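You operate a simulated robot arm through the tools that you are given. There is no shell and no other tool. Be economical: measure what you need, move in short steps, check, and stop when the job is done.

You are at the controls of a simulated two-armed robot. One attempt, no reset.

TASK
Carry the yellow tray with both arms and set it on the tester end of the near bench.

Only the result counts: the job must be done as asked and must still hold three seconds after the hand-in. Knocking over, shifting, dropping, spilling or breaking anything else fails it.

THE ROBOT
Two 7-joint arms with two-finger grippers on one trunk, on a base that drives. Base frame: it is fixed to the floor where the robot stands at the start and does not move with it; the origin is under the middle of the robot, x ahead of it, y to its left, z up; the surface under the hand at the start is at about z = 920. Readings come in mm, rad, newtons and seconds.
The left shoulder is at the start at [23, 217, 1130], the right one opposite. With the tool pointing down near the work surface each hand reaches from about 180 to 760 mm from the robot's upright axis, wherever it stands, measured 20 degrees to its own side. Places, roughly: tester end of the near bench [-3600, 1300, 700]. Payload 2.2 kg a hand.
Tool frame (each hand has its own): the origin (TCP) lies between the finger pads and is the grasp point; the fingertips stand 19 mm ahead of it; z points along the fingers, y is the line along which they close. The gripper opens to 116 mm. The gripper's body begins 70 mm behind the TCP.
Orientation is told as [roll, pitch, yaw] about the base's x, y, z axes, in that order, counted from this pose: with the fingers straight down and closing along the base's y, the tool's x points along the base's -x, its y along +y and its z along -z.

THE INTERFACE
- The arms move only by the tool play_rows. It takes "left_motion", "right_motion" or both (then of equal length, played together; a hand with none holds still); each is a list that holds one entry, the list of rows, each a list of 7 numbers: the turn, a rotation vector about the tool's x, y, z in rad, then the shift along the tool's x, y, z in mm, then the gripper command, from -1 (fully open) to 1 (shut), values between in proportion. In form: [[[ax, ay, az, dx, dy, dz, grip], ...]]. A call has 1 to 10 rows; each row is the pose to reach, as a shift and turn from the pose commanded when the call began, along the tool's axes at that moment. Rows are played at 5 a second. More than 50 mm and 0.15 rad between two rows, or a gripper value outside its range, and nothing of the call is played. A pose out of reach is approached as far as the arm can. The call stops where the force on the tool passes 40 N (or 10 N more than at its start, if that is more) or the arm is blocked; 0.2 s more then pass. The fingers move at their own pace and stop on an object; they squeeze with about 25 N. The grip force told is the motor's: it shows also when the fingers shut on nothing. Time passes only in rows, and 0.2 s behind the last, so rows that repeat a pose let the fingers close. The reply holds the time, the measured pose of the TCP, the force on the tool along the base axes, the opening and the grip force, in the units named above and with some noise, with the torque about the TCP (base axes, N m) and any sound that the robot's microphone picked up.
- Cameras (640 x 400 px; columns grow to the right, rows downward): "scene" is now at [131, 25.4, 1318.2]; the picture's right is [0.26, -0.97, 0.00], its down [-0.39, -0.10, -0.92] and it looks along [0.89, 0.23, -0.40] (base axes); focal length 285 px, centre (320, 200). "left" rides on the left gripper at [69, 15, -97] in its tool frame; the picture's right is [-0.21, 0.98, 0.00], its down [-0.76, -0.17, -0.63] and it looks along [-0.62, -0.14, 0.77] (tool axes); focal length 251 px, centre (320, 200). "right" rides on the right gripper at [69, -15, -97] in its tool frame; the picture's right is [0.21, 0.98, 0.00], its down [-0.76, 0.17, -0.63] and it looks along [-0.62, 0.14, 0.77] (tool axes); focal length 251 px, centre (320, 200). There is no depth. A picture from a camera that has moved, and an enlarged one, comes with that camera's place and axes in the base frame and with its lens.
- capture(camera): a new picture of that camera. The clock stands still meanwhile.
- slide_trunk(by): slides the trunk up (or, below 0, down) by that many mm; the arms and the scene camera ride with it, the base frame stays. It gives what a move gives, with no picture.
- steer(legs): drives the robot by 1 to 6 legs, each [ahead, left, turn to the left] in mm, mm and rad, along the robot's own axes; the way and the turn of a leg run together, so that a leg with both is an arc; at most 1500 mm and 3.142 rad a leg. The arms and the cameras ride along, it lands a little off, and it stops where it bumps. It gives what a move gives.
- turn_head(pan, tilt): turns the head with the scene camera to pan (to the left, within 1.396 rad either way) and tilt (down, from -0.506 to 1.204), counted from straight ahead of the robot. It gives what a move gives.
- inspect(camera, box): a new picture of the part [left, top, right, bottom] of that camera's present view, enlarged. The clock stands still meanwhile.
- sign_off(): hands the job in; it is judged then, once.

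Work in short steps. Places have to be worked out from the pictures, the camera data and where the tool is seen: move nearer, look again, correct. Check each grasp and each placing, and mend what went wrong. You have 120 turns and 88 pictures in all, those below and enlarged ones among them. Open the grippers and draw the arms clear of the work before you hand the job in, unless the task says otherwise; then end with one line.

The tools are called after "Emit:" as name(argument=value, ...) on one line, values as JSON. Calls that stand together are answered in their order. play_rows: Moves the arms, as the interface text tells. Its arguments: {"type":"object","properties":{"left_motion":{"type":"array"},"right_motion":{"type":"array"}},"required":[]} The other tools are called the same way: slide_trunk (by) slides the trunk up or down; steer (legs) drives the base; turn_head (pan, tilt) turns the head that bears the scene camera; capture (camera) takes a picture; inspect (camera, box) takes an enlarged picture of a part of a camera's view; sign_off () hands the job in.

At the start:

```text
clock: 0.0
left_position: [467.7, 287.6, 1220.2]
left_tool_rot: [-0.001, 0.003, -0.001]
left_wrist_force: [0.3, -0.1, -0.6]
left_torque: [0.03, 0.0, -0.01]
left_width: 115.8
left_grasp_force: 0.0
right_position: [397.3, -51.6, 1202.6]
right_tool_rot: [0.001, 0.0, 0.0]
right_wrist_force: [0.2, 0.5, -0.6]
right_torque: [-0.02, 0.0, -0.03]
right_width: 115.9
right_grasp_force: 0.0
trunk travel left (down, up): [-275.0, 215.0]
robot x, y, heading: [2.3, -1.7, -0.003]
head pan, tilt: [0.258, 0.41]
```

scene: 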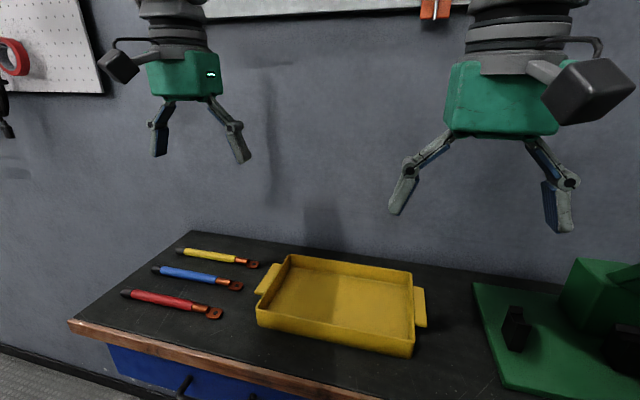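
right: 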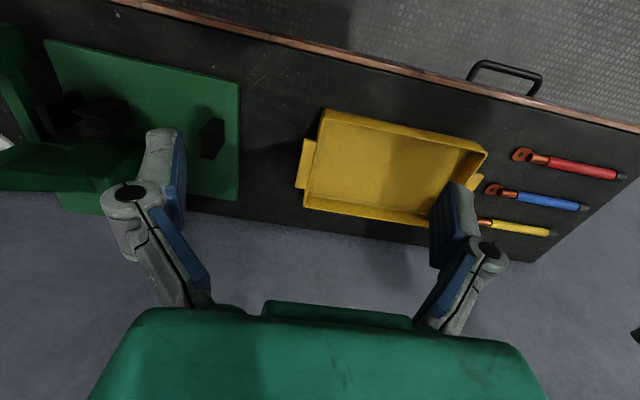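
left: 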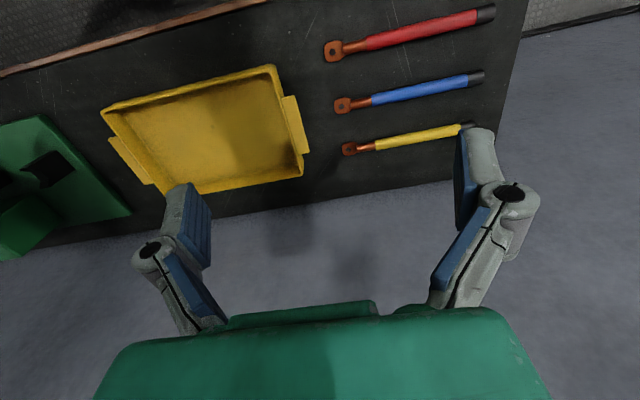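

The tray lies roughly at x 540, with handles near y 235 and y −46. I take an enlarged look at its handles.

Emit:
inspect(camera="scene", box=[230, 230, 450, 368])

Emit:
inspect(camera="left", box=[80, 40, 340, 203])

```text
2.90 times, centred on (340, 299) of scene
camera zoom: at [131.0, 25.4, 1318.2], right [0.26, -0.97, 0.0], down [-0.39, -0.1, -0.92], along [0.89, 0.23, -0.4], focal length 825 px, centre (262, -87)
```

zoom: 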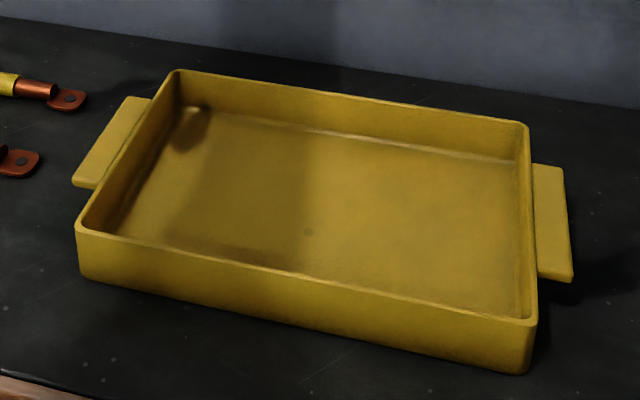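

```text
2.45 times, centred on (210, 122) of left
camera zoom: at [396.0, 304.5, 1316.4], right [0.21, 0.98, 0.0], down [0.76, -0.17, 0.63], along [0.62, -0.14, -0.78], focal length 617 px, centre (590, 393)
```

zoom: 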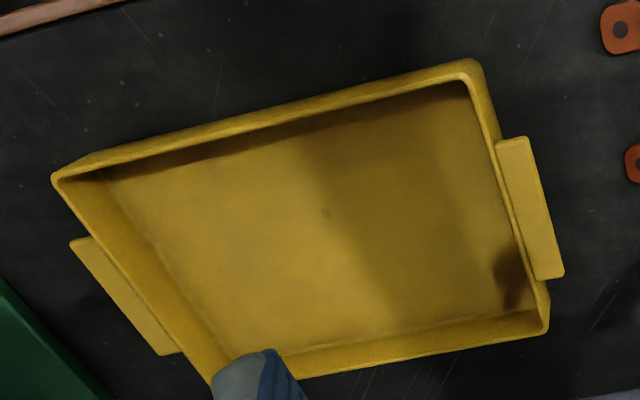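

The handles are flat flanges, each about 95 mm along x and 20 mm wide. They fit between the fingers if the hands are yawed 90 degrees. I turn both hands with their cameras outboard and move them above the flanges.

Emit:
play_rows(left_motion=[[[0, 0, 0.145, -8, -5, 8, -1], [0, 0, 0.29, -16, -10, 16, -1], [0, 0, 0.435, -24, -14, 24, -1], [0, 0, 0.58, -32, -19, 32, -1], [0, 0, 0.725, -40, -24, 40, -1], [0, 0, 0.87, -47, -29, 48, -1], [0, 0, 1.015, -55, -33, 56, -1], [0, 0, 1.16, -63, -38, 64, -1], [0, 0, 1.305, -71, -43, 72, -1], [0, 0, 1.45, -79, -48, 80, -1]]], right_motion=[[[0, 0, -0.145, -15, 0, 6, -1], [0, 0, -0.29, -30, 0, 12, -1], [0, 0, -0.435, -45, 0, 18, -1], [0, 0, -0.58, -60, 0, 24, -1], [0, 0, -0.725, -75, 0, 30, -1], [0, 0, -0.87, -90, 0, 36, -1], [0, 0, -1.015, -105, 0, 42, -1], [0, 0, -1.16, -120, 0, 48, -1], [0, 0, -1.305, -135, 0, 54, -1], [0, 0, -1.45, -150, 0, 60, -1]]])

```text
clock: 2.2
left_position: [544.2, 241.6, 1138.5]
left_tool_rot: [0.0, -0.001, -1.454]
left_wrist_force: [0.8, 0.3, 0.3]
left_torque: [0.02, -0.01, -0.04]
left_width: 115.9
left_grasp_force: 0.1
right_position: [546.3, -52.5, 1143.6]
right_tool_rot: [-0.001, 0.001, 1.452]
right_wrist_force: [0.6, 0.7, -0.8]
right_torque: [0.0, 0.01, 0.0]
right_width: 115.9
right_grasp_force: 0.1
trunk travel left (down, up): [-275.0, 215.0]
robot x, y, heading: [-1.6, 1.2, -0.002]
head pan, tilt: [0.258, 0.41]
```

Both hands turned freely. I finish the yaw, come down to z≈1040 and look with both wrist cameras.

Emit:
play_rows(left_motion=[[[0, 0, 0.06, 0, 0, 49, -1], [0, 0, 0.118, 0, 0, 98, -1], [0, 0, 0.118, 0, 0, 98, -1]]], right_motion=[[[0, 0, -0.06, 0, 0, 49, -1], [0, 0, -0.118, 0, 0, 98, -1], [0, 0, -0.118, 0, 0, 98, -1]]])

Emit:
capture(camera="left")

Emit:
capture(camera="right")

Emit:
capture(camera="scene")

```text
clock: 3.0
left_position: [540.6, 240.9, 1042.7]
left_tool_rot: [0.003, -0.002, -1.569]
left_wrist_force: [-0.2, -0.1, 0.0]
left_torque: [-0.03, 0.0, -0.04]
left_width: 116.1
left_grasp_force: 0.1
right_position: [542.1, -53.7, 1048.1]
right_tool_rot: [-0.003, 0.002, 1.569]
right_wrist_force: [-1.2, 0.0, -0.5]
right_torque: [-0.04, -0.02, 0.0]
right_width: 116.3
right_grasp_force: 0.1
trunk travel left (down, up): [-275.0, 215.0]
robot x, y, heading: [4.3, 1.5, 0.003]
head pan, tilt: [0.258, 0.41]
```

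```text
82 pictures are left
camera left: at [554.2, 310.9, 1138.8], right [0.98, -0.21, 0.0], down [-0.17, -0.76, 0.63], along [-0.13, -0.62, -0.77], focal length 251 px, centre (320, 200)
```

left: 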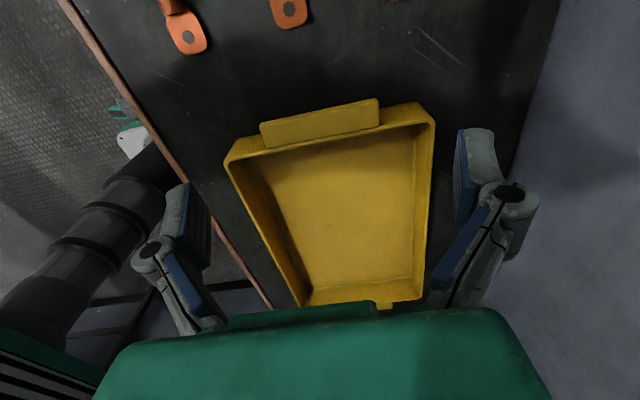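

```text
81 pictures are left
camera right: at [555.6, -122.2, 1144.0], right [-0.98, -0.21, 0.0], down [-0.17, 0.76, 0.63], along [-0.13, 0.62, -0.78], focal length 251 px, centre (320, 200)
```

right: 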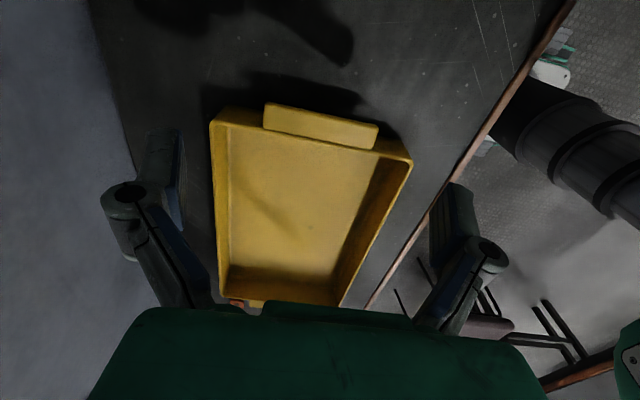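

```text
80 pictures are left
camera scene: at [130.9, 26.2, 1318.4], right [0.26, -0.97, 0.0], down [-0.39, -0.1, -0.92], along [0.89, 0.23, -0.4], focal length 285 px, centre (320, 200)
```

scene: 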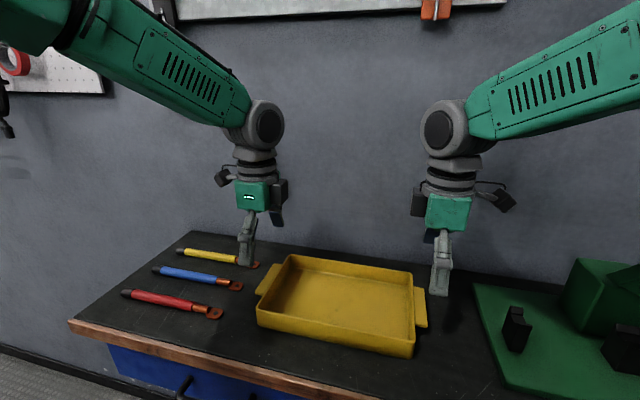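

Triangulating gives a flange top at z≈953 and x from 496 to 585. The left flange spans y 223–246 and the right one y −53 to −31. I correct laterally, lower to z≈985 and look again.

Emit:
play_rows(left_motion=[[[0, 0, 0, -4, 0, 28, -1], [0, 0, 0, -4, 0, 57, -1], [0, 0, 0, -4, 0, 57, -1]]], right_motion=[[[0, 0, 0, -9, 0, 31, -1], [0, 0, 0, -9, 0, 63, -1], [0, 0, 0, -9, 0, 63, -1]]])

Emit:
capture(camera="left")

Emit:
capture(camera="right")

Emit:
inspect(camera="scene", box=[210, 200, 470, 363])

```text
clock: 3.8
left_position: [544.7, 236.6, 987.6]
left_tool_rot: [0.003, -0.003, -1.566]
left_wrist_force: [0.8, 0.0, -0.1]
left_torque: [0.02, -0.02, -0.01]
left_width: 116.3
left_grasp_force: 0.0
right_position: [546.5, -44.1, 984.2]
right_tool_rot: [-0.002, 0.001, 1.569]
right_wrist_force: [0.3, 0.2, 0.6]
right_torque: [0.01, 0.01, -0.02]
right_width: 116.1
right_grasp_force: 0.0
trunk travel left (down, up): [-275.0, 215.0]
robot x, y, heading: [-0.6, 0.1, 0.006]
head pan, tilt: [0.258, 0.41]
```

```text
79 pictures are left
camera left: at [558.4, 307.5, 1083.7], right [0.98, -0.21, 0.0], down [-0.17, -0.76, 0.63], along [-0.13, -0.62, -0.77], focal length 251 px, centre (320, 200)
```

left: 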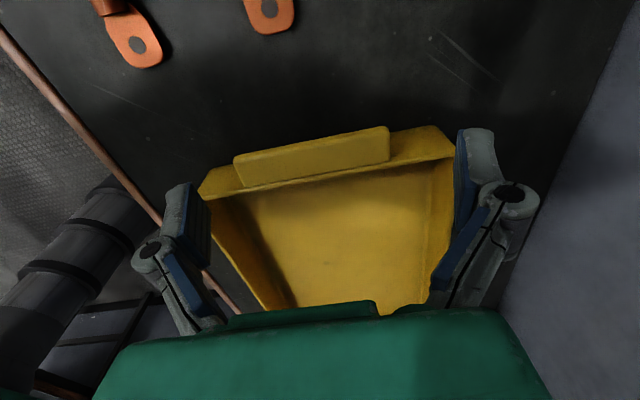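

```text
78 pictures are left
camera right: at [560.2, -111.8, 1079.9], right [-0.98, -0.21, 0.0], down [-0.17, 0.76, 0.63], along [-0.13, 0.62, -0.78], focal length 251 px, centre (320, 200)
```

right: 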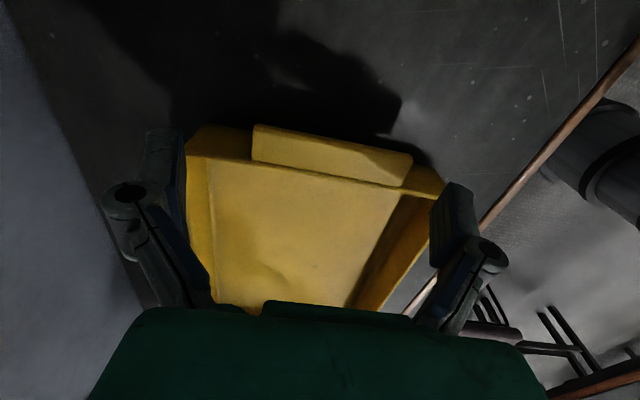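

```text
2.45 times, centred on (340, 282) of scene
camera zoom: at [132.6, 26.1, 1318.1], right [0.26, -0.97, 0.0], down [-0.39, -0.1, -0.92], along [0.88, 0.23, -0.4], focal length 698 px, centre (271, 0)
```

zoom: 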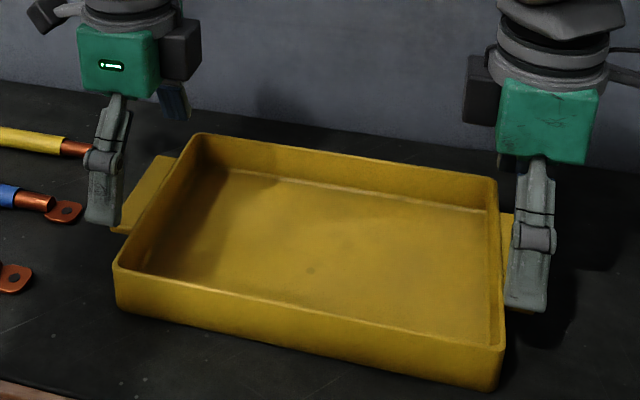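

Both hands sit about 7 mm too far in x and are well placed in y. I shift back 7 mm and descend to z≈946, so the tips straddle the flanges.

Emit:
play_rows(left_motion=[[[0, 0, 0, -1, -7, 5, -1], [0, 0, 0, -1, -7, 20, -1], [0, 0, 0, -1, -7, 41, -1], [0, 0, 0, -1, -7, 41, -1]]], right_motion=[[[0, 0, 0, 0, 7, 5, -1], [0, 0, 0, 0, 7, 20, -1], [0, 0, 0, 0, 7, 38, -1], [0, 0, 0, 0, 7, 38, -1]]])

Emit:
capture(camera="left")

Emit:
capture(camera="right")

```text
clock: 4.5
left_position: [535.0, 234.3, 969.7]
left_tool_rot: [0.007, 0.0, -1.57]
left_wrist_force: [-4.2, -0.1, 11.6]
left_torque: [-0.15, 0.93, -0.05]
left_width: 116.0
left_grasp_force: 0.1
right_position: [536.1, -44.4, 970.9]
right_tool_rot: [-0.01, -0.001, 1.567]
right_wrist_force: [-2.2, -1.0, 2.7]
right_torque: [0.05, -0.12, 0.0]
right_width: 116.1
right_grasp_force: 0.7
trunk travel left (down, up): [-275.0, 215.0]
robot x, y, heading: [0.1, 2.6, 0.002]
head pan, tilt: [0.258, 0.41]
stopped in row 3 (right hand): the force on the tool passed its limit at 48 N (the readings are from after the stop); the commanded pose is now the measured one
```

```text
76 pictures are left
camera left: at [547.4, 304.8, 1066.3], right [0.98, -0.21, 0.01], down [-0.17, -0.76, 0.63], along [-0.13, -0.62, -0.78], focal length 251 px, centre (320, 200)
```

left: 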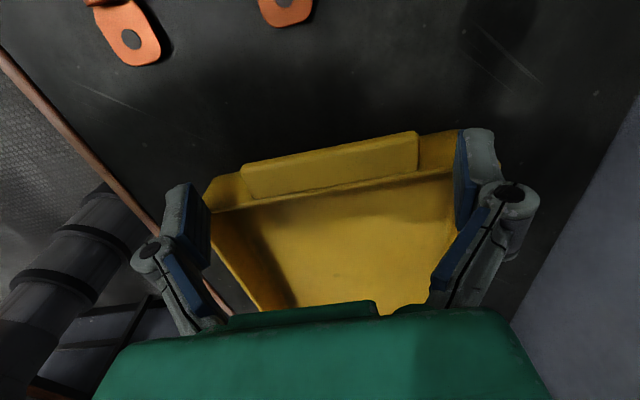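

```text
75 pictures are left
camera right: at [549.2, -113.0, 1065.3], right [-0.98, -0.21, -0.01], down [-0.17, 0.76, 0.63], along [-0.13, 0.62, -0.77], focal length 251 px, centre (320, 200)
```

right: 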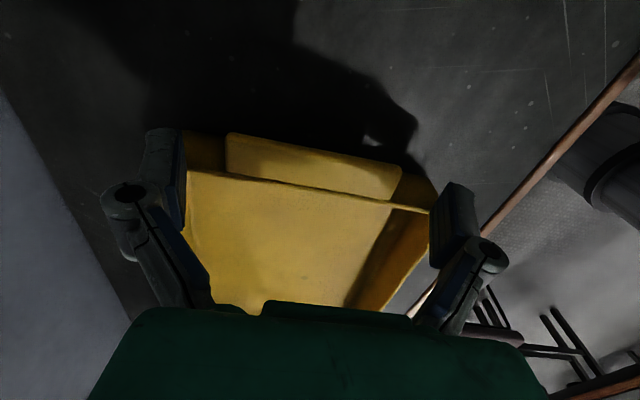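

Contact came at tip z≈951, most likely finger edges on the wall rim, since the flange is only about 20 mm wide. I raise both hands 15 mm and take close views to measure the flange-to-wall line.

Emit:
play_rows(left_motion=[[[0, 0, 0, 0, 0, -15, -1], [0, 0, 0, 0, 0, -15, -1]]], right_motion=[[[0, 0, 0, 0, 0, -15, -1], [0, 0, 0, 0, 0, -15, -1]]])

Emit:
inspect(camera="left", box=[160, 90, 500, 303])

Emit:
inspect(camera="right", box=[140, 90, 480, 303])

```text
clock: 5.1
left_position: [534.7, 234.2, 983.0]
left_tool_rot: [0.006, 0.0, -1.57]
left_wrist_force: [0.2, 0.2, -0.5]
left_torque: [0.0, 0.01, 0.05]
left_width: 115.9
left_grasp_force: 0.1
right_position: [536.7, -43.5, 982.4]
right_tool_rot: [-0.008, -0.002, 1.567]
right_wrist_force: [0.1, 0.0, 0.4]
right_torque: [-0.02, 0.04, 0.01]
right_width: 115.9
right_grasp_force: 0.0
trunk travel left (down, up): [-275.0, 215.0]
robot x, y, heading: [-2.2, 1.6, -0.002]
head pan, tilt: [0.258, 0.41]
```

```text
1.88 times, centred on (330, 196) of left
camera zoom: at [547.5, 305.6, 1079.4], right [0.98, -0.21, 0.01], down [-0.17, -0.76, 0.63], along [-0.13, -0.62, -0.78], focal length 472 px, centre (301, 207)
```

zoom: 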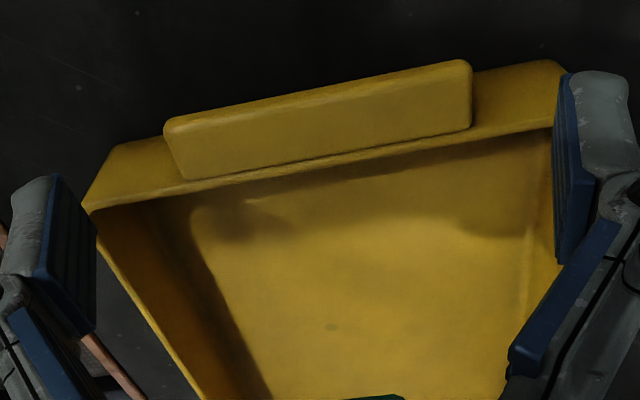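

```text
1.88 times, centred on (310, 196) of right
camera zoom: at [550.5, -111.9, 1078.4], right [-0.98, -0.21, -0.01], down [-0.17, 0.76, 0.63], along [-0.13, 0.62, -0.77], focal length 472 px, centre (339, 207)
```

zoom: 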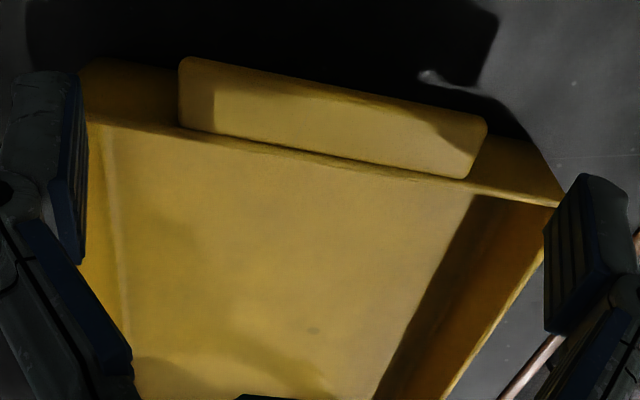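

The flanges run to y=246 and y=−53.5 with walls at about 225 and −32. I move each hand 6 mm outward and about 3 mm forward, then descend slowly.

Emit:
play_rows(left_motion=[[[0, 0, 0, 6, 3, 0, -1], [0, 0, 0, 6, 3, 8, -1], [0, 0, 0, 6, 3, 16, -1], [0, 0, 0, 6, 3, 22, -1], [0, 0, 0, 6, 3, 28, -1], [0, 0, 0, 6, 3, 35, -1], [0, 0, 0, 6, 3, 35, -1]]], right_motion=[[[0, 0, 0, 6, -2, 0, -1], [0, 0, 0, 6, -2, 8, -1], [0, 0, 0, 6, -2, 16, -1], [0, 0, 0, 6, -2, 22, -1], [0, 0, 0, 6, -2, 28, -1], [0, 0, 0, 6, -2, 35, -1], [0, 0, 0, 6, -2, 35, -1]]])

Emit:
capture(camera="left")

Emit:
capture(camera="right")

```text
clock: 6.7
left_position: [539.0, 241.2, 945.7]
left_tool_rot: [0.008, 0.0, -1.57]
left_wrist_force: [0.8, 0.3, -0.1]
left_torque: [-0.01, 0.05, -0.02]
left_width: 116.0
left_grasp_force: 0.0
right_position: [539.4, -49.1, 948.7]
right_tool_rot: [-0.011, -0.002, 1.566]
right_wrist_force: [0.5, -0.4, 0.7]
right_torque: [0.0, -0.02, -0.02]
right_width: 116.2
right_grasp_force: 0.2
trunk travel left (down, up): [-275.0, 215.0]
robot x, y, heading: [-4.3, -3.8, -0.004]
head pan, tilt: [0.258, 0.41]
```

```text
72 pictures are left
camera left: at [551.9, 311.5, 1043.6], right [0.98, -0.21, 0.01], down [-0.17, -0.76, 0.63], along [-0.13, -0.62, -0.78], focal length 251 px, centre (320, 200)
```

left: 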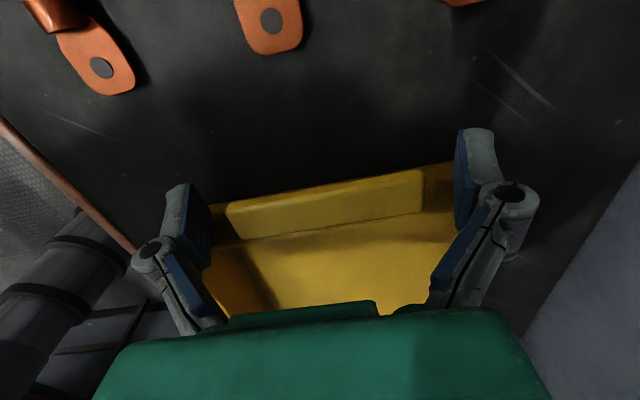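

```text
71 pictures are left
camera right: at [551.9, -118.2, 1044.5], right [-0.98, -0.21, -0.01], down [-0.17, 0.76, 0.63], along [-0.13, 0.62, -0.77], focal length 251 px, centre (320, 200)
```

right: 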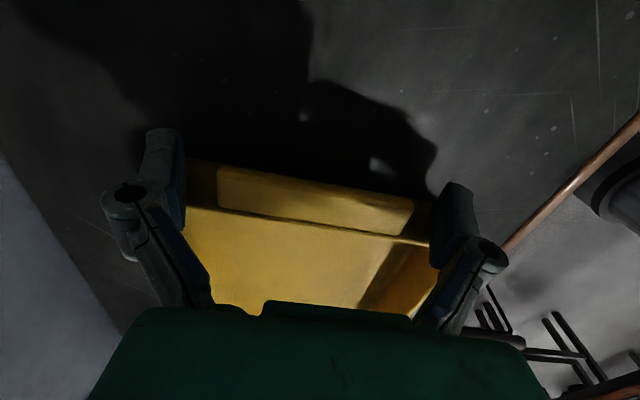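

Both hands went down with no contact and now straddle the flanges. I close both grippers.

Emit:
play_rows(left_motion=[[[0, 0, 0, 0, 0, 1, -0.5], [0, 0, 0, 0, 0, 1, 0], [0, 0, 0, 0, 0, 1, 1], [0, 0, 0, 0, 0, 1, 1], [0, 0, 0, 0, 0, 1, 1]]], right_motion=[[[0, 0, 0, 0, 0, 3, -0.5], [0, 0, 0, 0, 0, 3, 0], [0, 0, 0, 0, 0, 3, 1], [0, 0, 0, 0, 0, 3, 1], [0, 0, 0, 0, 0, 3, 1]]])

Emit:
capture(camera="left")

Emit:
capture(camera="right")

```text
clock: 7.9
left_position: [537.5, 240.8, 946.2]
left_tool_rot: [0.01, -0.002, -1.568]
left_wrist_force: [5.5, -3.3, -0.3]
left_torque: [0.18, -0.07, 0.55]
left_width: 93.1
left_grasp_force: 24.3
right_position: [539.3, -49.8, 947.5]
right_tool_rot: [-0.014, -0.003, 1.565]
right_wrist_force: [1.2, 3.1, 28.7]
right_torque: [0.13, -0.02, 0.31]
right_width: 92.9
right_grasp_force: 25.1
trunk travel left (down, up): [-275.0, 215.0]
robot x, y, heading: [0.8, 1.7, 0.003]
head pan, tilt: [0.258, 0.41]
```

```text
70 pictures are left
camera left: at [551.0, 311.8, 1044.2], right [0.98, -0.21, 0.01], down [-0.17, -0.76, 0.63], along [-0.13, -0.62, -0.78], focal length 251 px, centre (320, 200)
```

left: 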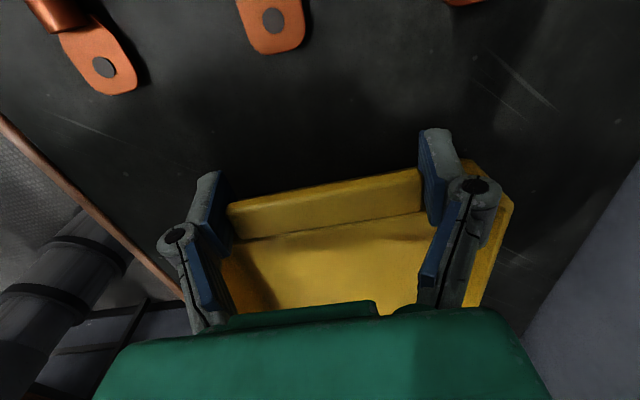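

```text
69 pictures are left
camera right: at [551.7, -118.3, 1043.4], right [-0.98, -0.21, -0.01], down [-0.17, 0.75, 0.63], along [-0.12, 0.62, -0.77], focal length 251 px, centre (320, 200)
```

right: 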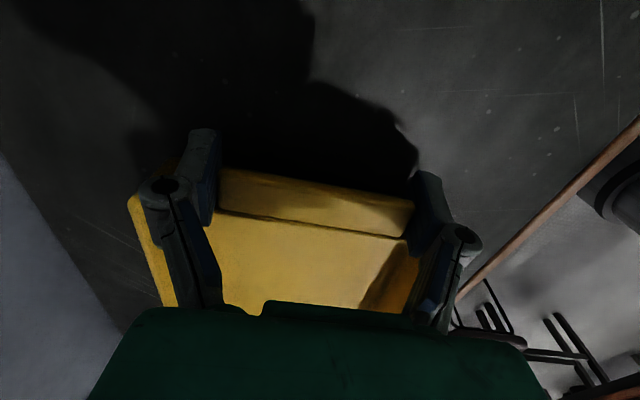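

Both hands hold a 93 mm flange at about 25 N. I lift gently, both together, and check the load.

Emit:
play_rows(left_motion=[[[0, 0, 0, 0, 0, -4, 1], [0, 0, 0, 0, 0, -10, 1], [0, 0, 0, 0, 0, -18, 1], [0, 0, 0, 0, 0, -26, 1], [0, 0, 0, 0, 0, -34, 1], [0, 0, 0, 0, 0, -34, 1]]], right_motion=[[[0, 0, 0, 0, 0, -4, 1], [0, 0, 0, 0, 0, -10, 1], [0, 0, 0, 0, 0, -18, 1], [0, 0, 0, 0, 0, -26, 1], [0, 0, 0, 0, 0, -34, 1], [0, 0, 0, 0, 0, -34, 1]]])

Emit:
capture(camera="scene")

```text
clock: 9.3
left_position: [538.6, 241.7, 982.1]
left_tool_rot: [0.009, -0.001, -1.568]
left_wrist_force: [0.8, -1.0, 0.5]
left_torque: [0.02, 0.01, -0.01]
left_width: 0.0
left_grasp_force: 25.4
right_position: [539.2, -50.1, 978.1]
right_tool_rot: [-0.009, -0.002, 1.567]
right_wrist_force: [1.0, 0.4, -3.9]
right_torque: [-0.56, -0.03, 0.02]
right_width: 85.7
right_grasp_force: 25.0
trunk travel left (down, up): [-275.0, 215.0]
robot x, y, heading: [-1.4, 0.1, 0.002]
head pan, tilt: [0.258, 0.41]
```

```text
68 pictures are left
camera scene: at [134.7, 26.0, 1317.8], right [0.26, -0.97, 0.0], down [-0.39, -0.1, -0.91], along [0.88, 0.23, -0.4], focal length 285 px, centre (320, 200)
```

scene: 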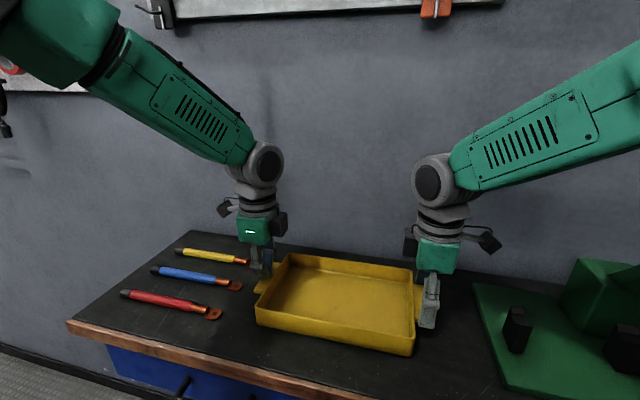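

The left hand slipped off and the right is slipping, so pinching the flange ends is too weak. I look at the present state before choosing a supporting grip from below.

Emit:
inspect(camera="right", box=[120, 80, 500, 318])

Emit:
inspect(camera="scene", box=[230, 230, 450, 368])

Emit:
capture(camera="left")

```text
1.68 times, centred on (310, 199) of right
camera zoom: at [554.0, -119.1, 1073.9], right [-0.98, -0.21, -0.01], down [-0.17, 0.76, 0.63], along [-0.13, 0.62, -0.77], focal length 423 px, centre (337, 202)
```

zoom: 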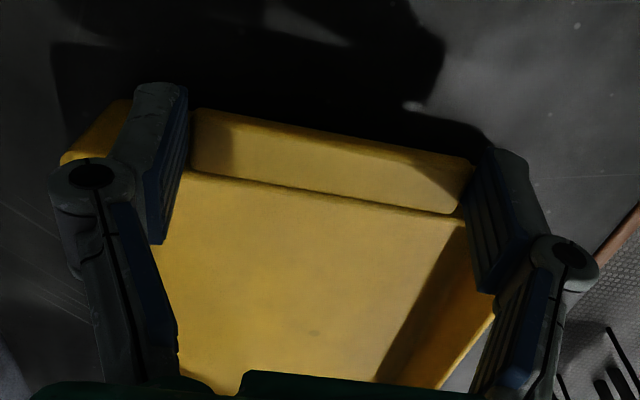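

```text
2.90 times, centred on (340, 299) of scene
camera zoom: at [134.7, 26.0, 1317.8], right [0.26, -0.97, 0.0], down [-0.39, -0.1, -0.91], along [0.88, 0.23, -0.4], focal length 825 px, centre (262, -87)
```

zoom: 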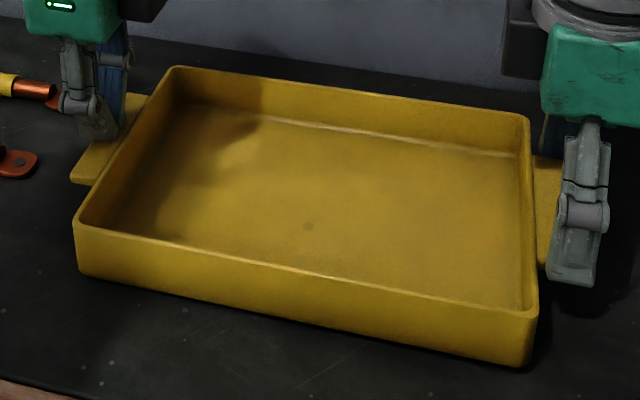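

```text
65 pictures are left
camera left: at [552.3, 312.3, 1077.2], right [0.98, -0.21, 0.01], down [-0.17, -0.76, 0.63], along [-0.13, -0.62, -0.78], focal length 251 px, centre (320, 200)
```

left: 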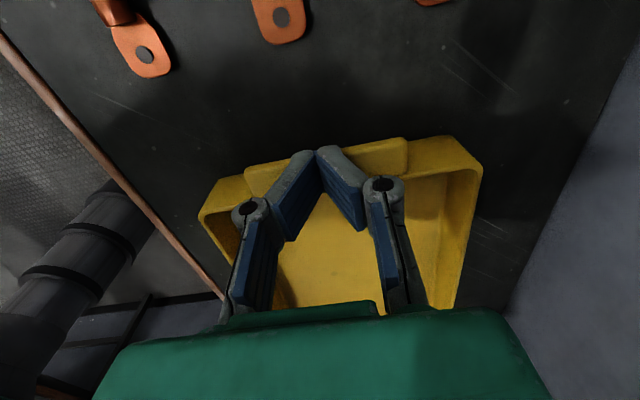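

The right end of the tray is held a few millimetres up. I set it back down gently and open. Then I raise both hands and plan a 45° cradle grip, with one finger under the flange and the other over the rim inside the tray.

Emit:
play_rows(left_motion=[[[0, 0, 0, 0, 0, -10, 1], [0, 0, 0, 0, 0, -20, 1], [0, 0, 0, 0, 0, -40, 1], [0, 0, 0, 0, 0, -60, 0.5], [0, 0, 0, 0, 0, -80, 0.5], [0, 0, 0, 0, 0, -100, 0.5], [0, 0, 0, 0, 0, -120, 0.3]]], right_motion=[[[0, 0, 0, 0, 0, 8, 1], [0, 0, 0, 0, 0, 16, 1], [0, 0, 0, 0, 0, 22, 1], [0, 0, 0, 0, 0, 27, 1], [0, 0, 0, 0, 0, 27, 0], [0, 0, 0, 0, 0, 27, -1], [0, 0, 0, 0, 0, 27, -1]]])

```text
clock: 10.9
left_position: [533.4, 240.8, 1101.6]
left_tool_rot: [0.008, -0.001, -1.57]
left_wrist_force: [-0.4, -0.1, 0.3]
left_torque: [-0.01, 0.01, 0.01]
left_width: 40.9
left_grasp_force: 0.1
right_position: [538.4, -49.0, 952.6]
right_tool_rot: [-0.007, -0.001, 1.568]
right_wrist_force: [0.0, -0.4, 0.9]
right_torque: [0.02, 0.03, -0.02]
right_width: 116.2
right_grasp_force: 0.0
trunk travel left (down, up): [-275.0, 215.0]
robot x, y, heading: [1.9, -3.2, -0.002]
head pan, tilt: [0.258, 0.41]
```

The right hand is free. I raise it straight up.

Emit:
play_rows(right_motion=[[[0, 0, 0, 0, 0, -20, -1], [0, 0, 0, 0, 0, -60, -1], [0, 0, 0, 0, 0, -105, -1], [0, 0, 0, 0, 0, -150, -1]]])

Emit:
capture(camera="scene")

```text
clock: 11.9
left_position: [535.3, 240.0, 1101.3]
left_tool_rot: [0.011, 0.0, -1.568]
left_wrist_force: [0.2, 1.4, -0.1]
left_torque: [0.0, 0.0, 0.02]
left_width: 40.7
left_grasp_force: 0.0
right_position: [539.5, -50.5, 1102.2]
right_tool_rot: [-0.01, -0.004, 1.566]
right_wrist_force: [0.5, 0.5, -0.5]
right_torque: [0.02, 0.02, 0.01]
right_width: 115.8
right_grasp_force: 0.0
trunk travel left (down, up): [-275.0, 215.0]
robot x, y, heading: [0.2, -3.7, -0.004]
head pan, tilt: [0.258, 0.41]
```

```text
64 pictures are left
camera scene: at [131.9, 25.6, 1318.2], right [0.26, -0.97, 0.0], down [-0.39, -0.1, -0.92], along [0.89, 0.23, -0.4], focal length 285 px, centre (320, 200)
```

scene: 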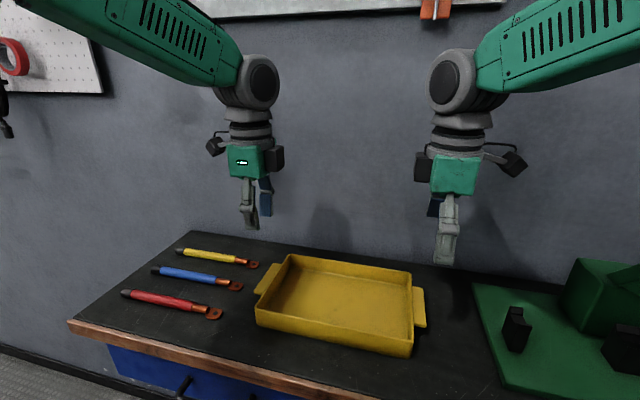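

The tray rests as before. I yaw both hands back to zero while moving them 90 mm outboard.

Emit:
play_rows(left_motion=[[[0, 0, -0.148, 9, 0, 0, 0.3], [0, 0, -0.296, 18, 0, 0, 0.3], [0, 0, -0.444, 27, 0, 0, 0.3], [0, 0, -0.592, 36, 0, 0, 0.3], [0, 0, -0.74, 45, 0, 0, 0.3], [0, 0, -0.888, 54, 0, 0, 0.3], [0, 0, -1.036, 63, 0, 0, 0.3], [0, 0, -1.184, 72, 0, 0, 0.3], [0, 0, -1.332, 81, 0, 0, 0.3], [0, 0, -1.48, 90, 0, 0, 0.3]]], right_motion=[[[0, 0, 0.148, 9, 0, 0, 0.3], [0, 0, 0.296, 18, 0, 0, 0.3], [0, 0, 0.444, 27, 0, 0, 0.3], [0, 0, 0.592, 36, 0, 0, 0.3], [0, 0, 0.74, 45, 0, 0, 0.3], [0, 0, 0.888, 54, 0, 0, 0.3], [0, 0, 1.036, 63, 0, 0, 0.3], [0, 0, 1.184, 72, 0, 0, 0.3], [0, 0, 1.332, 81, 0, 0, 0.3], [0, 0, 1.48, 90, 0, 0, 0.3]]])

```text
clock: 14.1
left_position: [536.2, 331.0, 1102.3]
left_tool_rot: [-0.001, -0.007, -0.086]
left_wrist_force: [-0.4, 0.0, -0.1]
left_torque: [0.0, 0.0, 0.01]
left_width: 40.5
left_grasp_force: 0.0
right_position: [538.6, -139.8, 1102.1]
right_tool_rot: [0.001, -0.011, 0.086]
right_wrist_force: [0.1, 0.2, 0.2]
right_torque: [0.0, 0.0, 0.01]
right_width: 40.8
right_grasp_force: 0.0
trunk travel left (down, up): [-275.0, 215.0]
robot x, y, heading: [2.7, -0.5, 0.004]
head pan, tilt: [0.258, 0.41]
```

The yaw is nearly done. Now I roll both hands 45° so the fingers point inward and down, with the TCPs staying in place.

Emit:
play_rows(left_motion=[[[0.131, -0.006, -0.014, 0, 0, 0, 0.3], [0.262, -0.011, -0.027, 0, 0, 0, 0.3], [0.393, -0.017, -0.041, 0, 0, 0, 0.3], [0.524, -0.023, -0.054, 0, 0, 0, 0.3], [0.655, -0.028, -0.068, 0, 0, 0, 0.3], [0.785, -0.034, -0.082, 0, 0, 0, 0.3], [0.785, -0.034, -0.082, 0, 0, 0, 0.3]]], right_motion=[[[-0.131, -0.006, 0.014, 0, 0, 0, 0.3], [-0.262, -0.011, 0.027, 0, 0, 0, 0.3], [-0.393, -0.017, 0.041, 0, 0, 0, 0.3], [-0.524, -0.023, 0.054, 0, 0, 0, 0.3], [-0.655, -0.028, 0.068, 0, 0, 0, 0.3], [-0.785, -0.034, 0.082, 0, 0, 0, 0.3], [-0.785, -0.034, 0.082, 0, 0, 0, 0.3]]])

Emit:
capture(camera="scene")

Emit:
capture(camera="left")

Emit:
capture(camera="right")

```text
clock: 15.7
left_position: [537.0, 330.8, 1100.4]
left_tool_rot: [-0.787, -0.009, -0.002]
left_wrist_force: [0.1, 0.2, 0.5]
left_torque: [0.01, -0.03, -0.04]
left_width: 40.5
left_grasp_force: 0.0
right_position: [536.7, -139.7, 1101.7]
right_tool_rot: [0.789, -0.01, 0.002]
right_wrist_force: [0.4, 0.0, 0.6]
right_torque: [0.03, 0.0, 0.0]
right_width: 40.6
right_grasp_force: 0.2
trunk travel left (down, up): [-275.0, 215.0]
robot x, y, heading: [1.9, 0.6, -0.004]
head pan, tilt: [0.258, 0.41]
```

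```text
63 pictures are left
camera scene: at [132.8, 25.4, 1318.2], right [0.26, -0.97, 0.0], down [-0.39, -0.1, -0.92], along [0.89, 0.23, -0.4], focal length 285 px, centre (320, 200)
```

scene: 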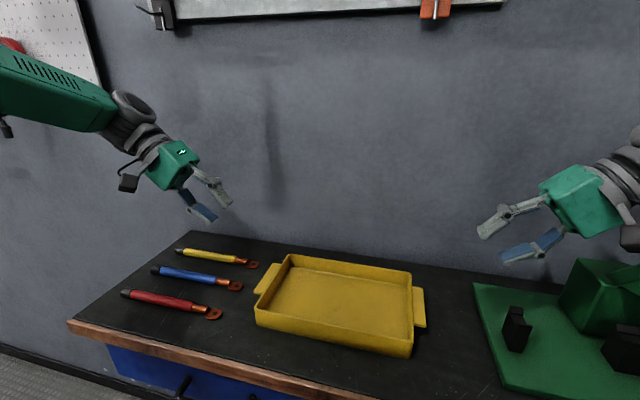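

```text
62 pictures are left
camera left: at [466.4, 412.1, 1158.2], right [0.22, 0.69, -0.69], down [0.75, 0.33, 0.57], along [0.62, -0.65, -0.44], focal length 251 px, centre (320, 200)
```

left: 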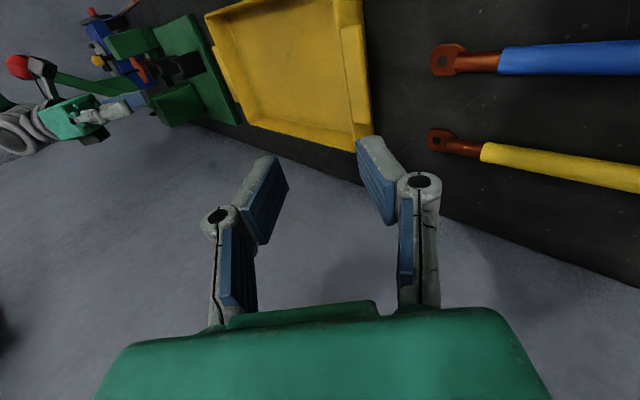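

```text
61 pictures are left
camera right: at [466.7, -218.9, 1157.9], right [-0.22, 0.69, 0.69], down [0.75, -0.33, 0.57], along [0.62, 0.65, -0.44], focal length 251 px, centre (320, 200)
```

right: 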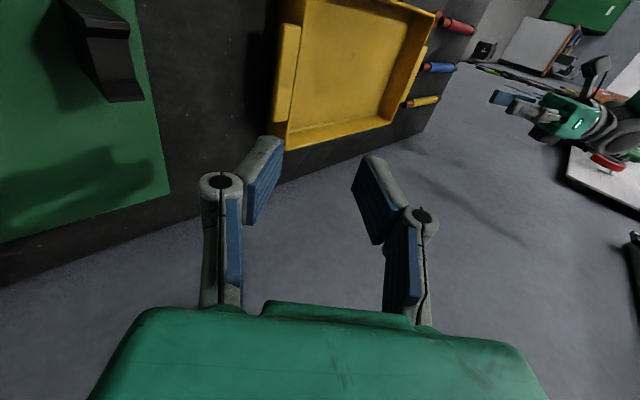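

The hand poses are good and clear of the fixture. I move to pre-approach, 80 mm back along the finger direction, and verify alignment.

Emit:
play_rows(left_motion=[[[0, 0, 0, -1, 11, 29, 0.3], [0, 0, 0, -2, 22, 58, 0.3], [0, 0, 0, -2, 32, 87, 0.3], [0, 0, 0, -2, 32, 87, 0.3]]], right_motion=[[[0, 0, 0, -1, -11, 29, 0.3], [0, 0, 0, -2, -22, 58, 0.3], [0, 0, 0, -2, -32, 89, 0.3], [0, 0, 0, -2, -32, 89, 0.3]]])

Emit:
capture(camera="left")

Emit:
capture(camera="right")

Emit:
inspect(camera="scene", box=[210, 200, 470, 363])

```text
clock: 16.7
left_position: [539.0, 292.0, 1016.8]
left_tool_rot: [-0.789, -0.01, -0.001]
left_wrist_force: [-1.0, -0.3, 1.1]
left_torque: [0.02, -0.01, -0.02]
left_width: 40.9
left_grasp_force: 0.1
right_position: [540.2, -94.6, 1015.5]
right_tool_rot: [0.789, -0.01, 0.001]
right_wrist_force: [-0.7, -0.9, -0.5]
right_torque: [-0.01, -0.03, -0.02]
right_width: 40.5
right_grasp_force: 0.0
trunk travel left (down, up): [-275.0, 215.0]
robot x, y, heading: [4.2, 2.0, -0.0]
head pan, tilt: [0.258, 0.41]
```

```text
60 pictures are left
camera left: at [467.7, 372.3, 1073.4], right [0.22, 0.69, -0.69], down [0.75, 0.33, 0.57], along [0.62, -0.65, -0.45], focal length 251 px, centre (320, 200)
```

left: 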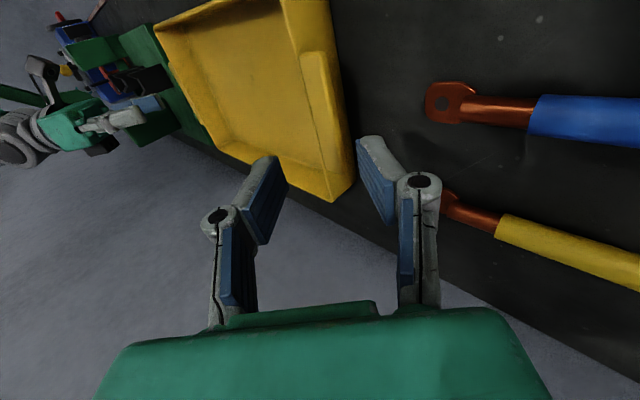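

```text
59 pictures are left
camera right: at [469.8, -174.2, 1071.7], right [-0.22, 0.69, 0.69], down [0.75, -0.33, 0.57], along [0.62, 0.65, -0.44], focal length 251 px, centre (320, 200)
```

right: 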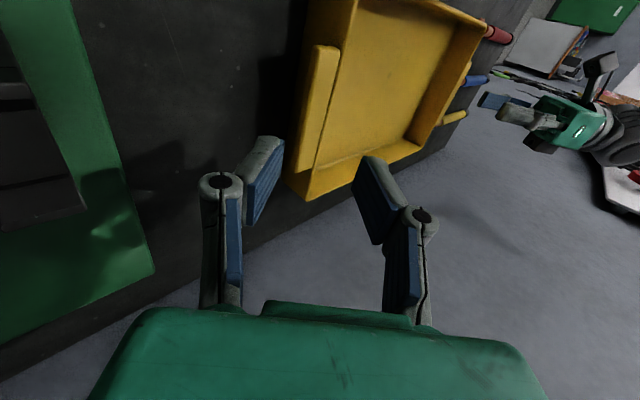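

```text
2.45 times, centred on (340, 282) of scene
camera zoom: at [133.0, 25.8, 1318.2], right [0.26, -0.97, 0.0], down [-0.39, -0.1, -0.92], along [0.89, 0.23, -0.4], focal length 698 px, centre (271, 0)
```

zoom: 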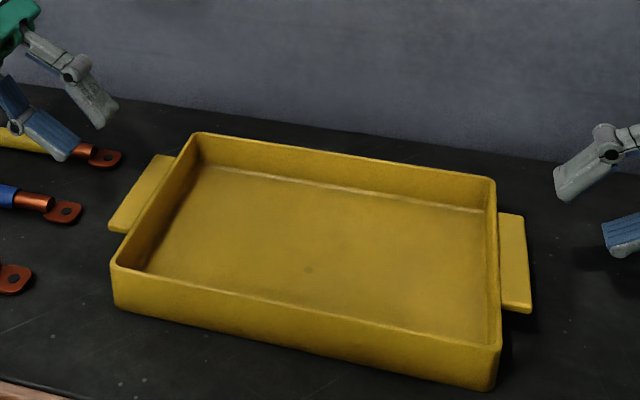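

I take a closer look at the flange profile from the left and right wrist views.

Emit:
inspect(camera="left", box=[220, 0, 460, 150])

Emit:
inspect(camera="right", box=[220, 20, 460, 220])

```text
2.67 times, centred on (340, 75) of left
camera zoom: at [467.7, 372.3, 1073.4], right [0.22, 0.69, -0.69], down [0.75, 0.33, 0.57], along [0.62, -0.65, -0.45], focal length 670 px, centre (267, 533)
```

zoom: 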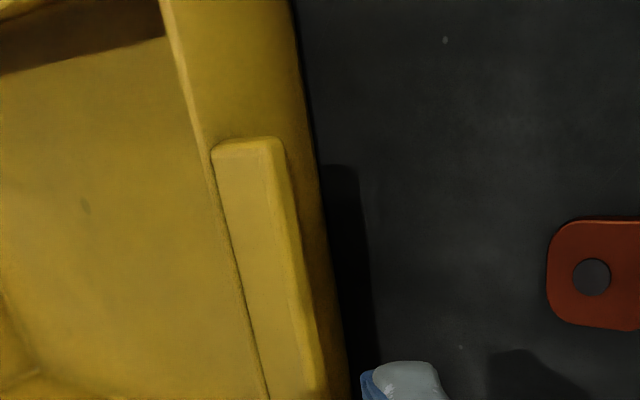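

```text
2.00 times, centred on (340, 120) of right
camera zoom: at [469.8, -174.2, 1071.7], right [-0.22, 0.69, 0.69], down [0.75, -0.33, 0.57], along [0.62, 0.65, -0.44], focal length 503 px, centre (280, 360)
```

zoom: 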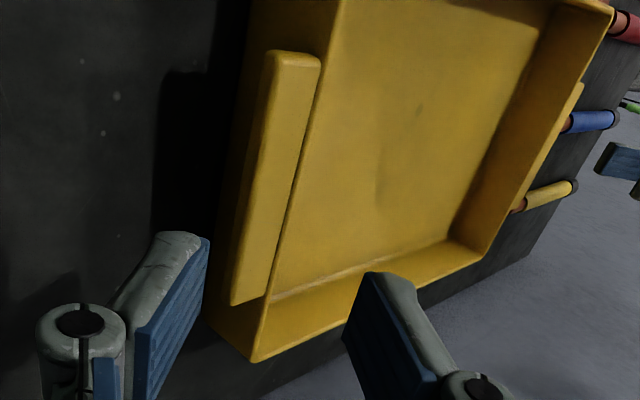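

Measurement noise is a few millimetres, so I rely on camera-relative geometry. I open slightly wider, advance 50 of the 80 mm and look again.

Emit:
play_rows(left_motion=[[[0, 0, 0, 0, 0, 18, 0.17], [0, 0, 0, 0, 0, 35, 0.17], [0, 0, 0, 0, 0, 50, 0.17], [0, 0, 0, 0, 0, 50, 0.17]]], right_motion=[[[0, 0, 0, 0, 0, 18, 0.17], [0, 0, 0, 0, 0, 35, 0.17], [0, 0, 0, 0, 0, 50, 0.17], [0, 0, 0, 0, 0, 50, 0.17]]])

Emit:
inspect(camera="left", box=[180, 50, 460, 250])

Emit:
inspect(camera="right", box=[180, 50, 460, 250])

Emit:
inspect(camera="scene", box=[210, 200, 470, 363])

```text
clock: 17.7
left_position: [539.6, 256.0, 979.8]
left_tool_rot: [-0.783, -0.009, -0.002]
left_wrist_force: [0.0, -0.8, 1.3]
left_torque: [-0.03, -0.01, 0.0]
left_width: 48.3
left_grasp_force: 0.0
right_position: [539.6, -62.2, 982.9]
right_tool_rot: [0.786, -0.01, 0.001]
right_wrist_force: [-0.5, 0.1, 0.5]
right_torque: [-0.02, -0.02, 0.01]
right_width: 48.3
right_grasp_force: 0.1
trunk travel left (down, up): [-275.0, 215.0]
robot x, y, heading: [-2.5, -0.4, 0.006]
head pan, tilt: [0.258, 0.41]
```

```text
2.00 times, centred on (320, 150) of left
camera zoom: at [469.1, 337.4, 1036.0], right [0.22, 0.69, -0.69], down [0.75, 0.33, 0.57], along [0.62, -0.65, -0.45], focal length 503 px, centre (320, 300)
```

zoom: 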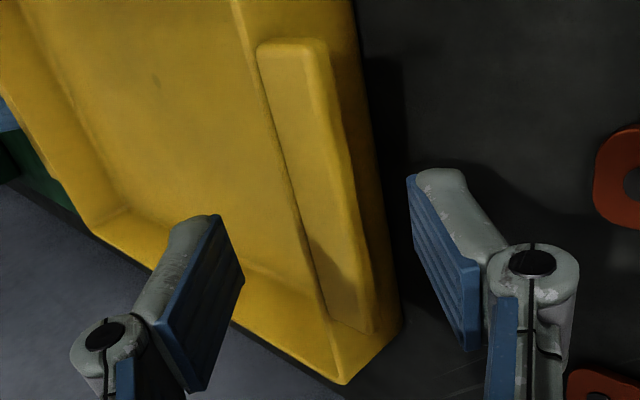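

```text
2.00 times, centred on (320, 150) of right
camera zoom: at [469.3, -141.1, 1037.9], right [-0.22, 0.69, 0.69], down [0.75, -0.33, 0.57], along [0.62, 0.65, -0.44], focal length 503 px, centre (320, 300)
```

zoom: 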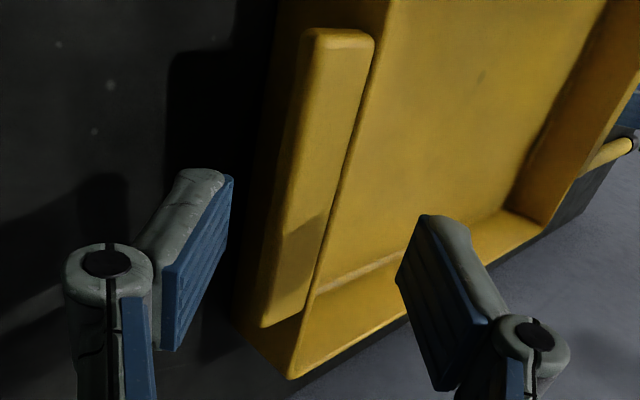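

```text
2.45 times, centred on (340, 282) of scene
camera zoom: at [133.5, 25.6, 1318.1], right [0.26, -0.97, 0.0], down [-0.39, -0.1, -0.92], along [0.88, 0.23, -0.4], focal length 698 px, centre (271, 0)
```

zoom: 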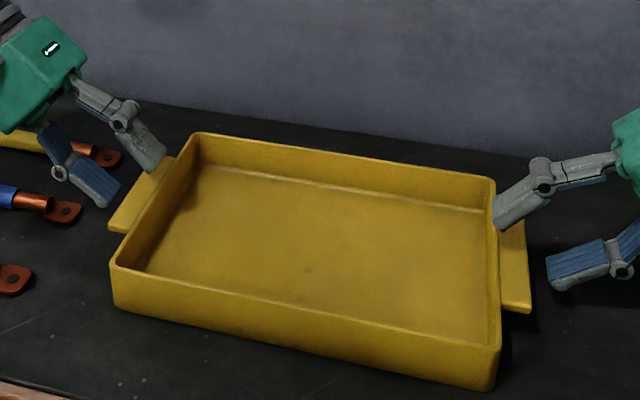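

Camera-relative, the flange edge and rim lie between the pads on both sides. I narrow to 36 mm and advance the last 30 mm in small rows.

Emit:
play_rows(left_motion=[[[0, 0, 0, 0, -2, 0, 0.38], [0, 0, 0, 0, -2, 8, 0.38], [0, 0, 0, 0, -2, 16, 0.38], [0, 0, 0, 0, -2, 23, 0.38], [0, 0, 0, 0, -2, 29, 0.38], [0, 0, 0, 0, -2, 29, 0.38]]], right_motion=[[[0, 0, 0, 0, 0, 0, 0.38], [0, 0, 0, 0, 0, 8, 0.38], [0, 0, 0, 0, 0, 16, 0.38], [0, 0, 0, 0, 0, 23, 0.38], [0, 0, 0, 0, 0, 29, 0.38], [0, 0, 0, 0, 0, 29, 0.38]]])

Emit:
inspect(camera="left", box=[180, 50, 460, 250])

Emit:
inspect(camera="right", box=[180, 50, 460, 250])

Emit:
inspect(camera="scene", box=[210, 200, 470, 363])

```text
clock: 19.1
left_position: [540.7, 235.8, 962.3]
left_tool_rot: [-0.785, -0.008, -0.001]
left_wrist_force: [-0.1, 0.2, -0.4]
left_torque: [-0.01, -0.03, 0.03]
left_width: 36.0
left_grasp_force: 0.0
right_position: [539.6, -42.9, 961.3]
right_tool_rot: [0.789, -0.01, 0.001]
right_wrist_force: [0.0, 0.8, 0.2]
right_torque: [-0.01, 0.01, -0.02]
right_width: 35.8
right_grasp_force: 0.0
trunk travel left (down, up): [-275.0, 215.0]
robot x, y, heading: [0.8, -0.7, -0.003]
head pan, tilt: [0.258, 0.41]
```

```text
2.00 times, centred on (320, 150) of left
camera zoom: at [470.2, 315.8, 1019.3], right [0.22, 0.69, -0.69], down [0.75, 0.33, 0.57], along [0.62, -0.65, -0.45], focal length 503 px, centre (320, 300)
```

zoom: 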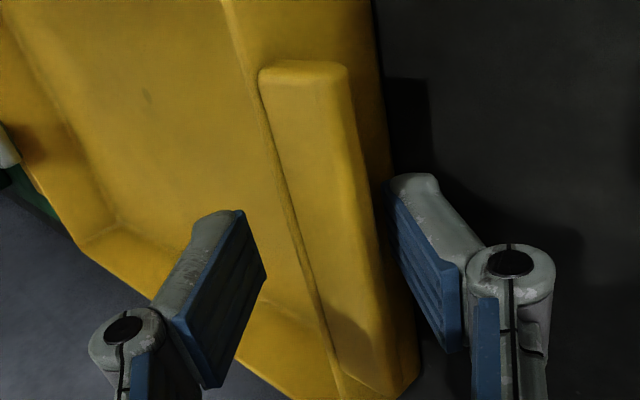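

```text
2.00 times, centred on (320, 150) of right
camera zoom: at [469.8, -121.9, 1016.9], right [-0.22, 0.69, 0.69], down [0.75, -0.33, 0.57], along [0.62, 0.65, -0.44], focal length 503 px, centre (320, 300)
```

zoom: 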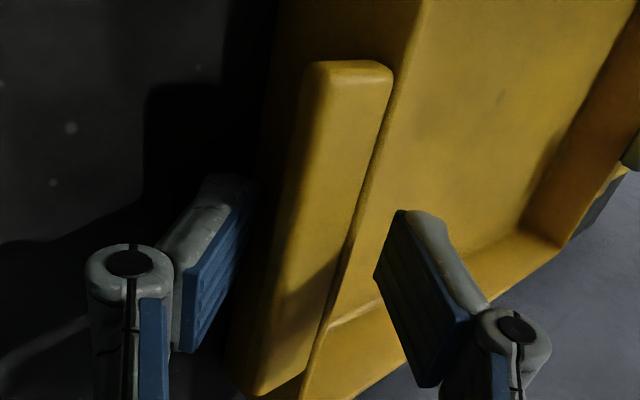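

```text
2.45 times, centred on (340, 282) of scene
camera zoom: at [133.6, 25.6, 1318.0], right [0.26, -0.97, 0.0], down [-0.39, -0.1, -0.92], along [0.88, 0.23, -0.4], focal length 698 px, centre (271, 0)
```

zoom: 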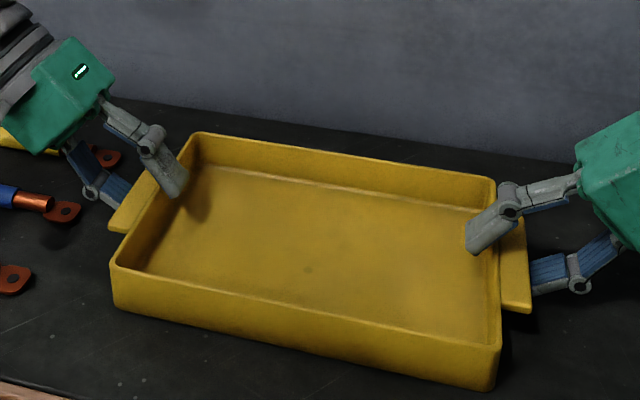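

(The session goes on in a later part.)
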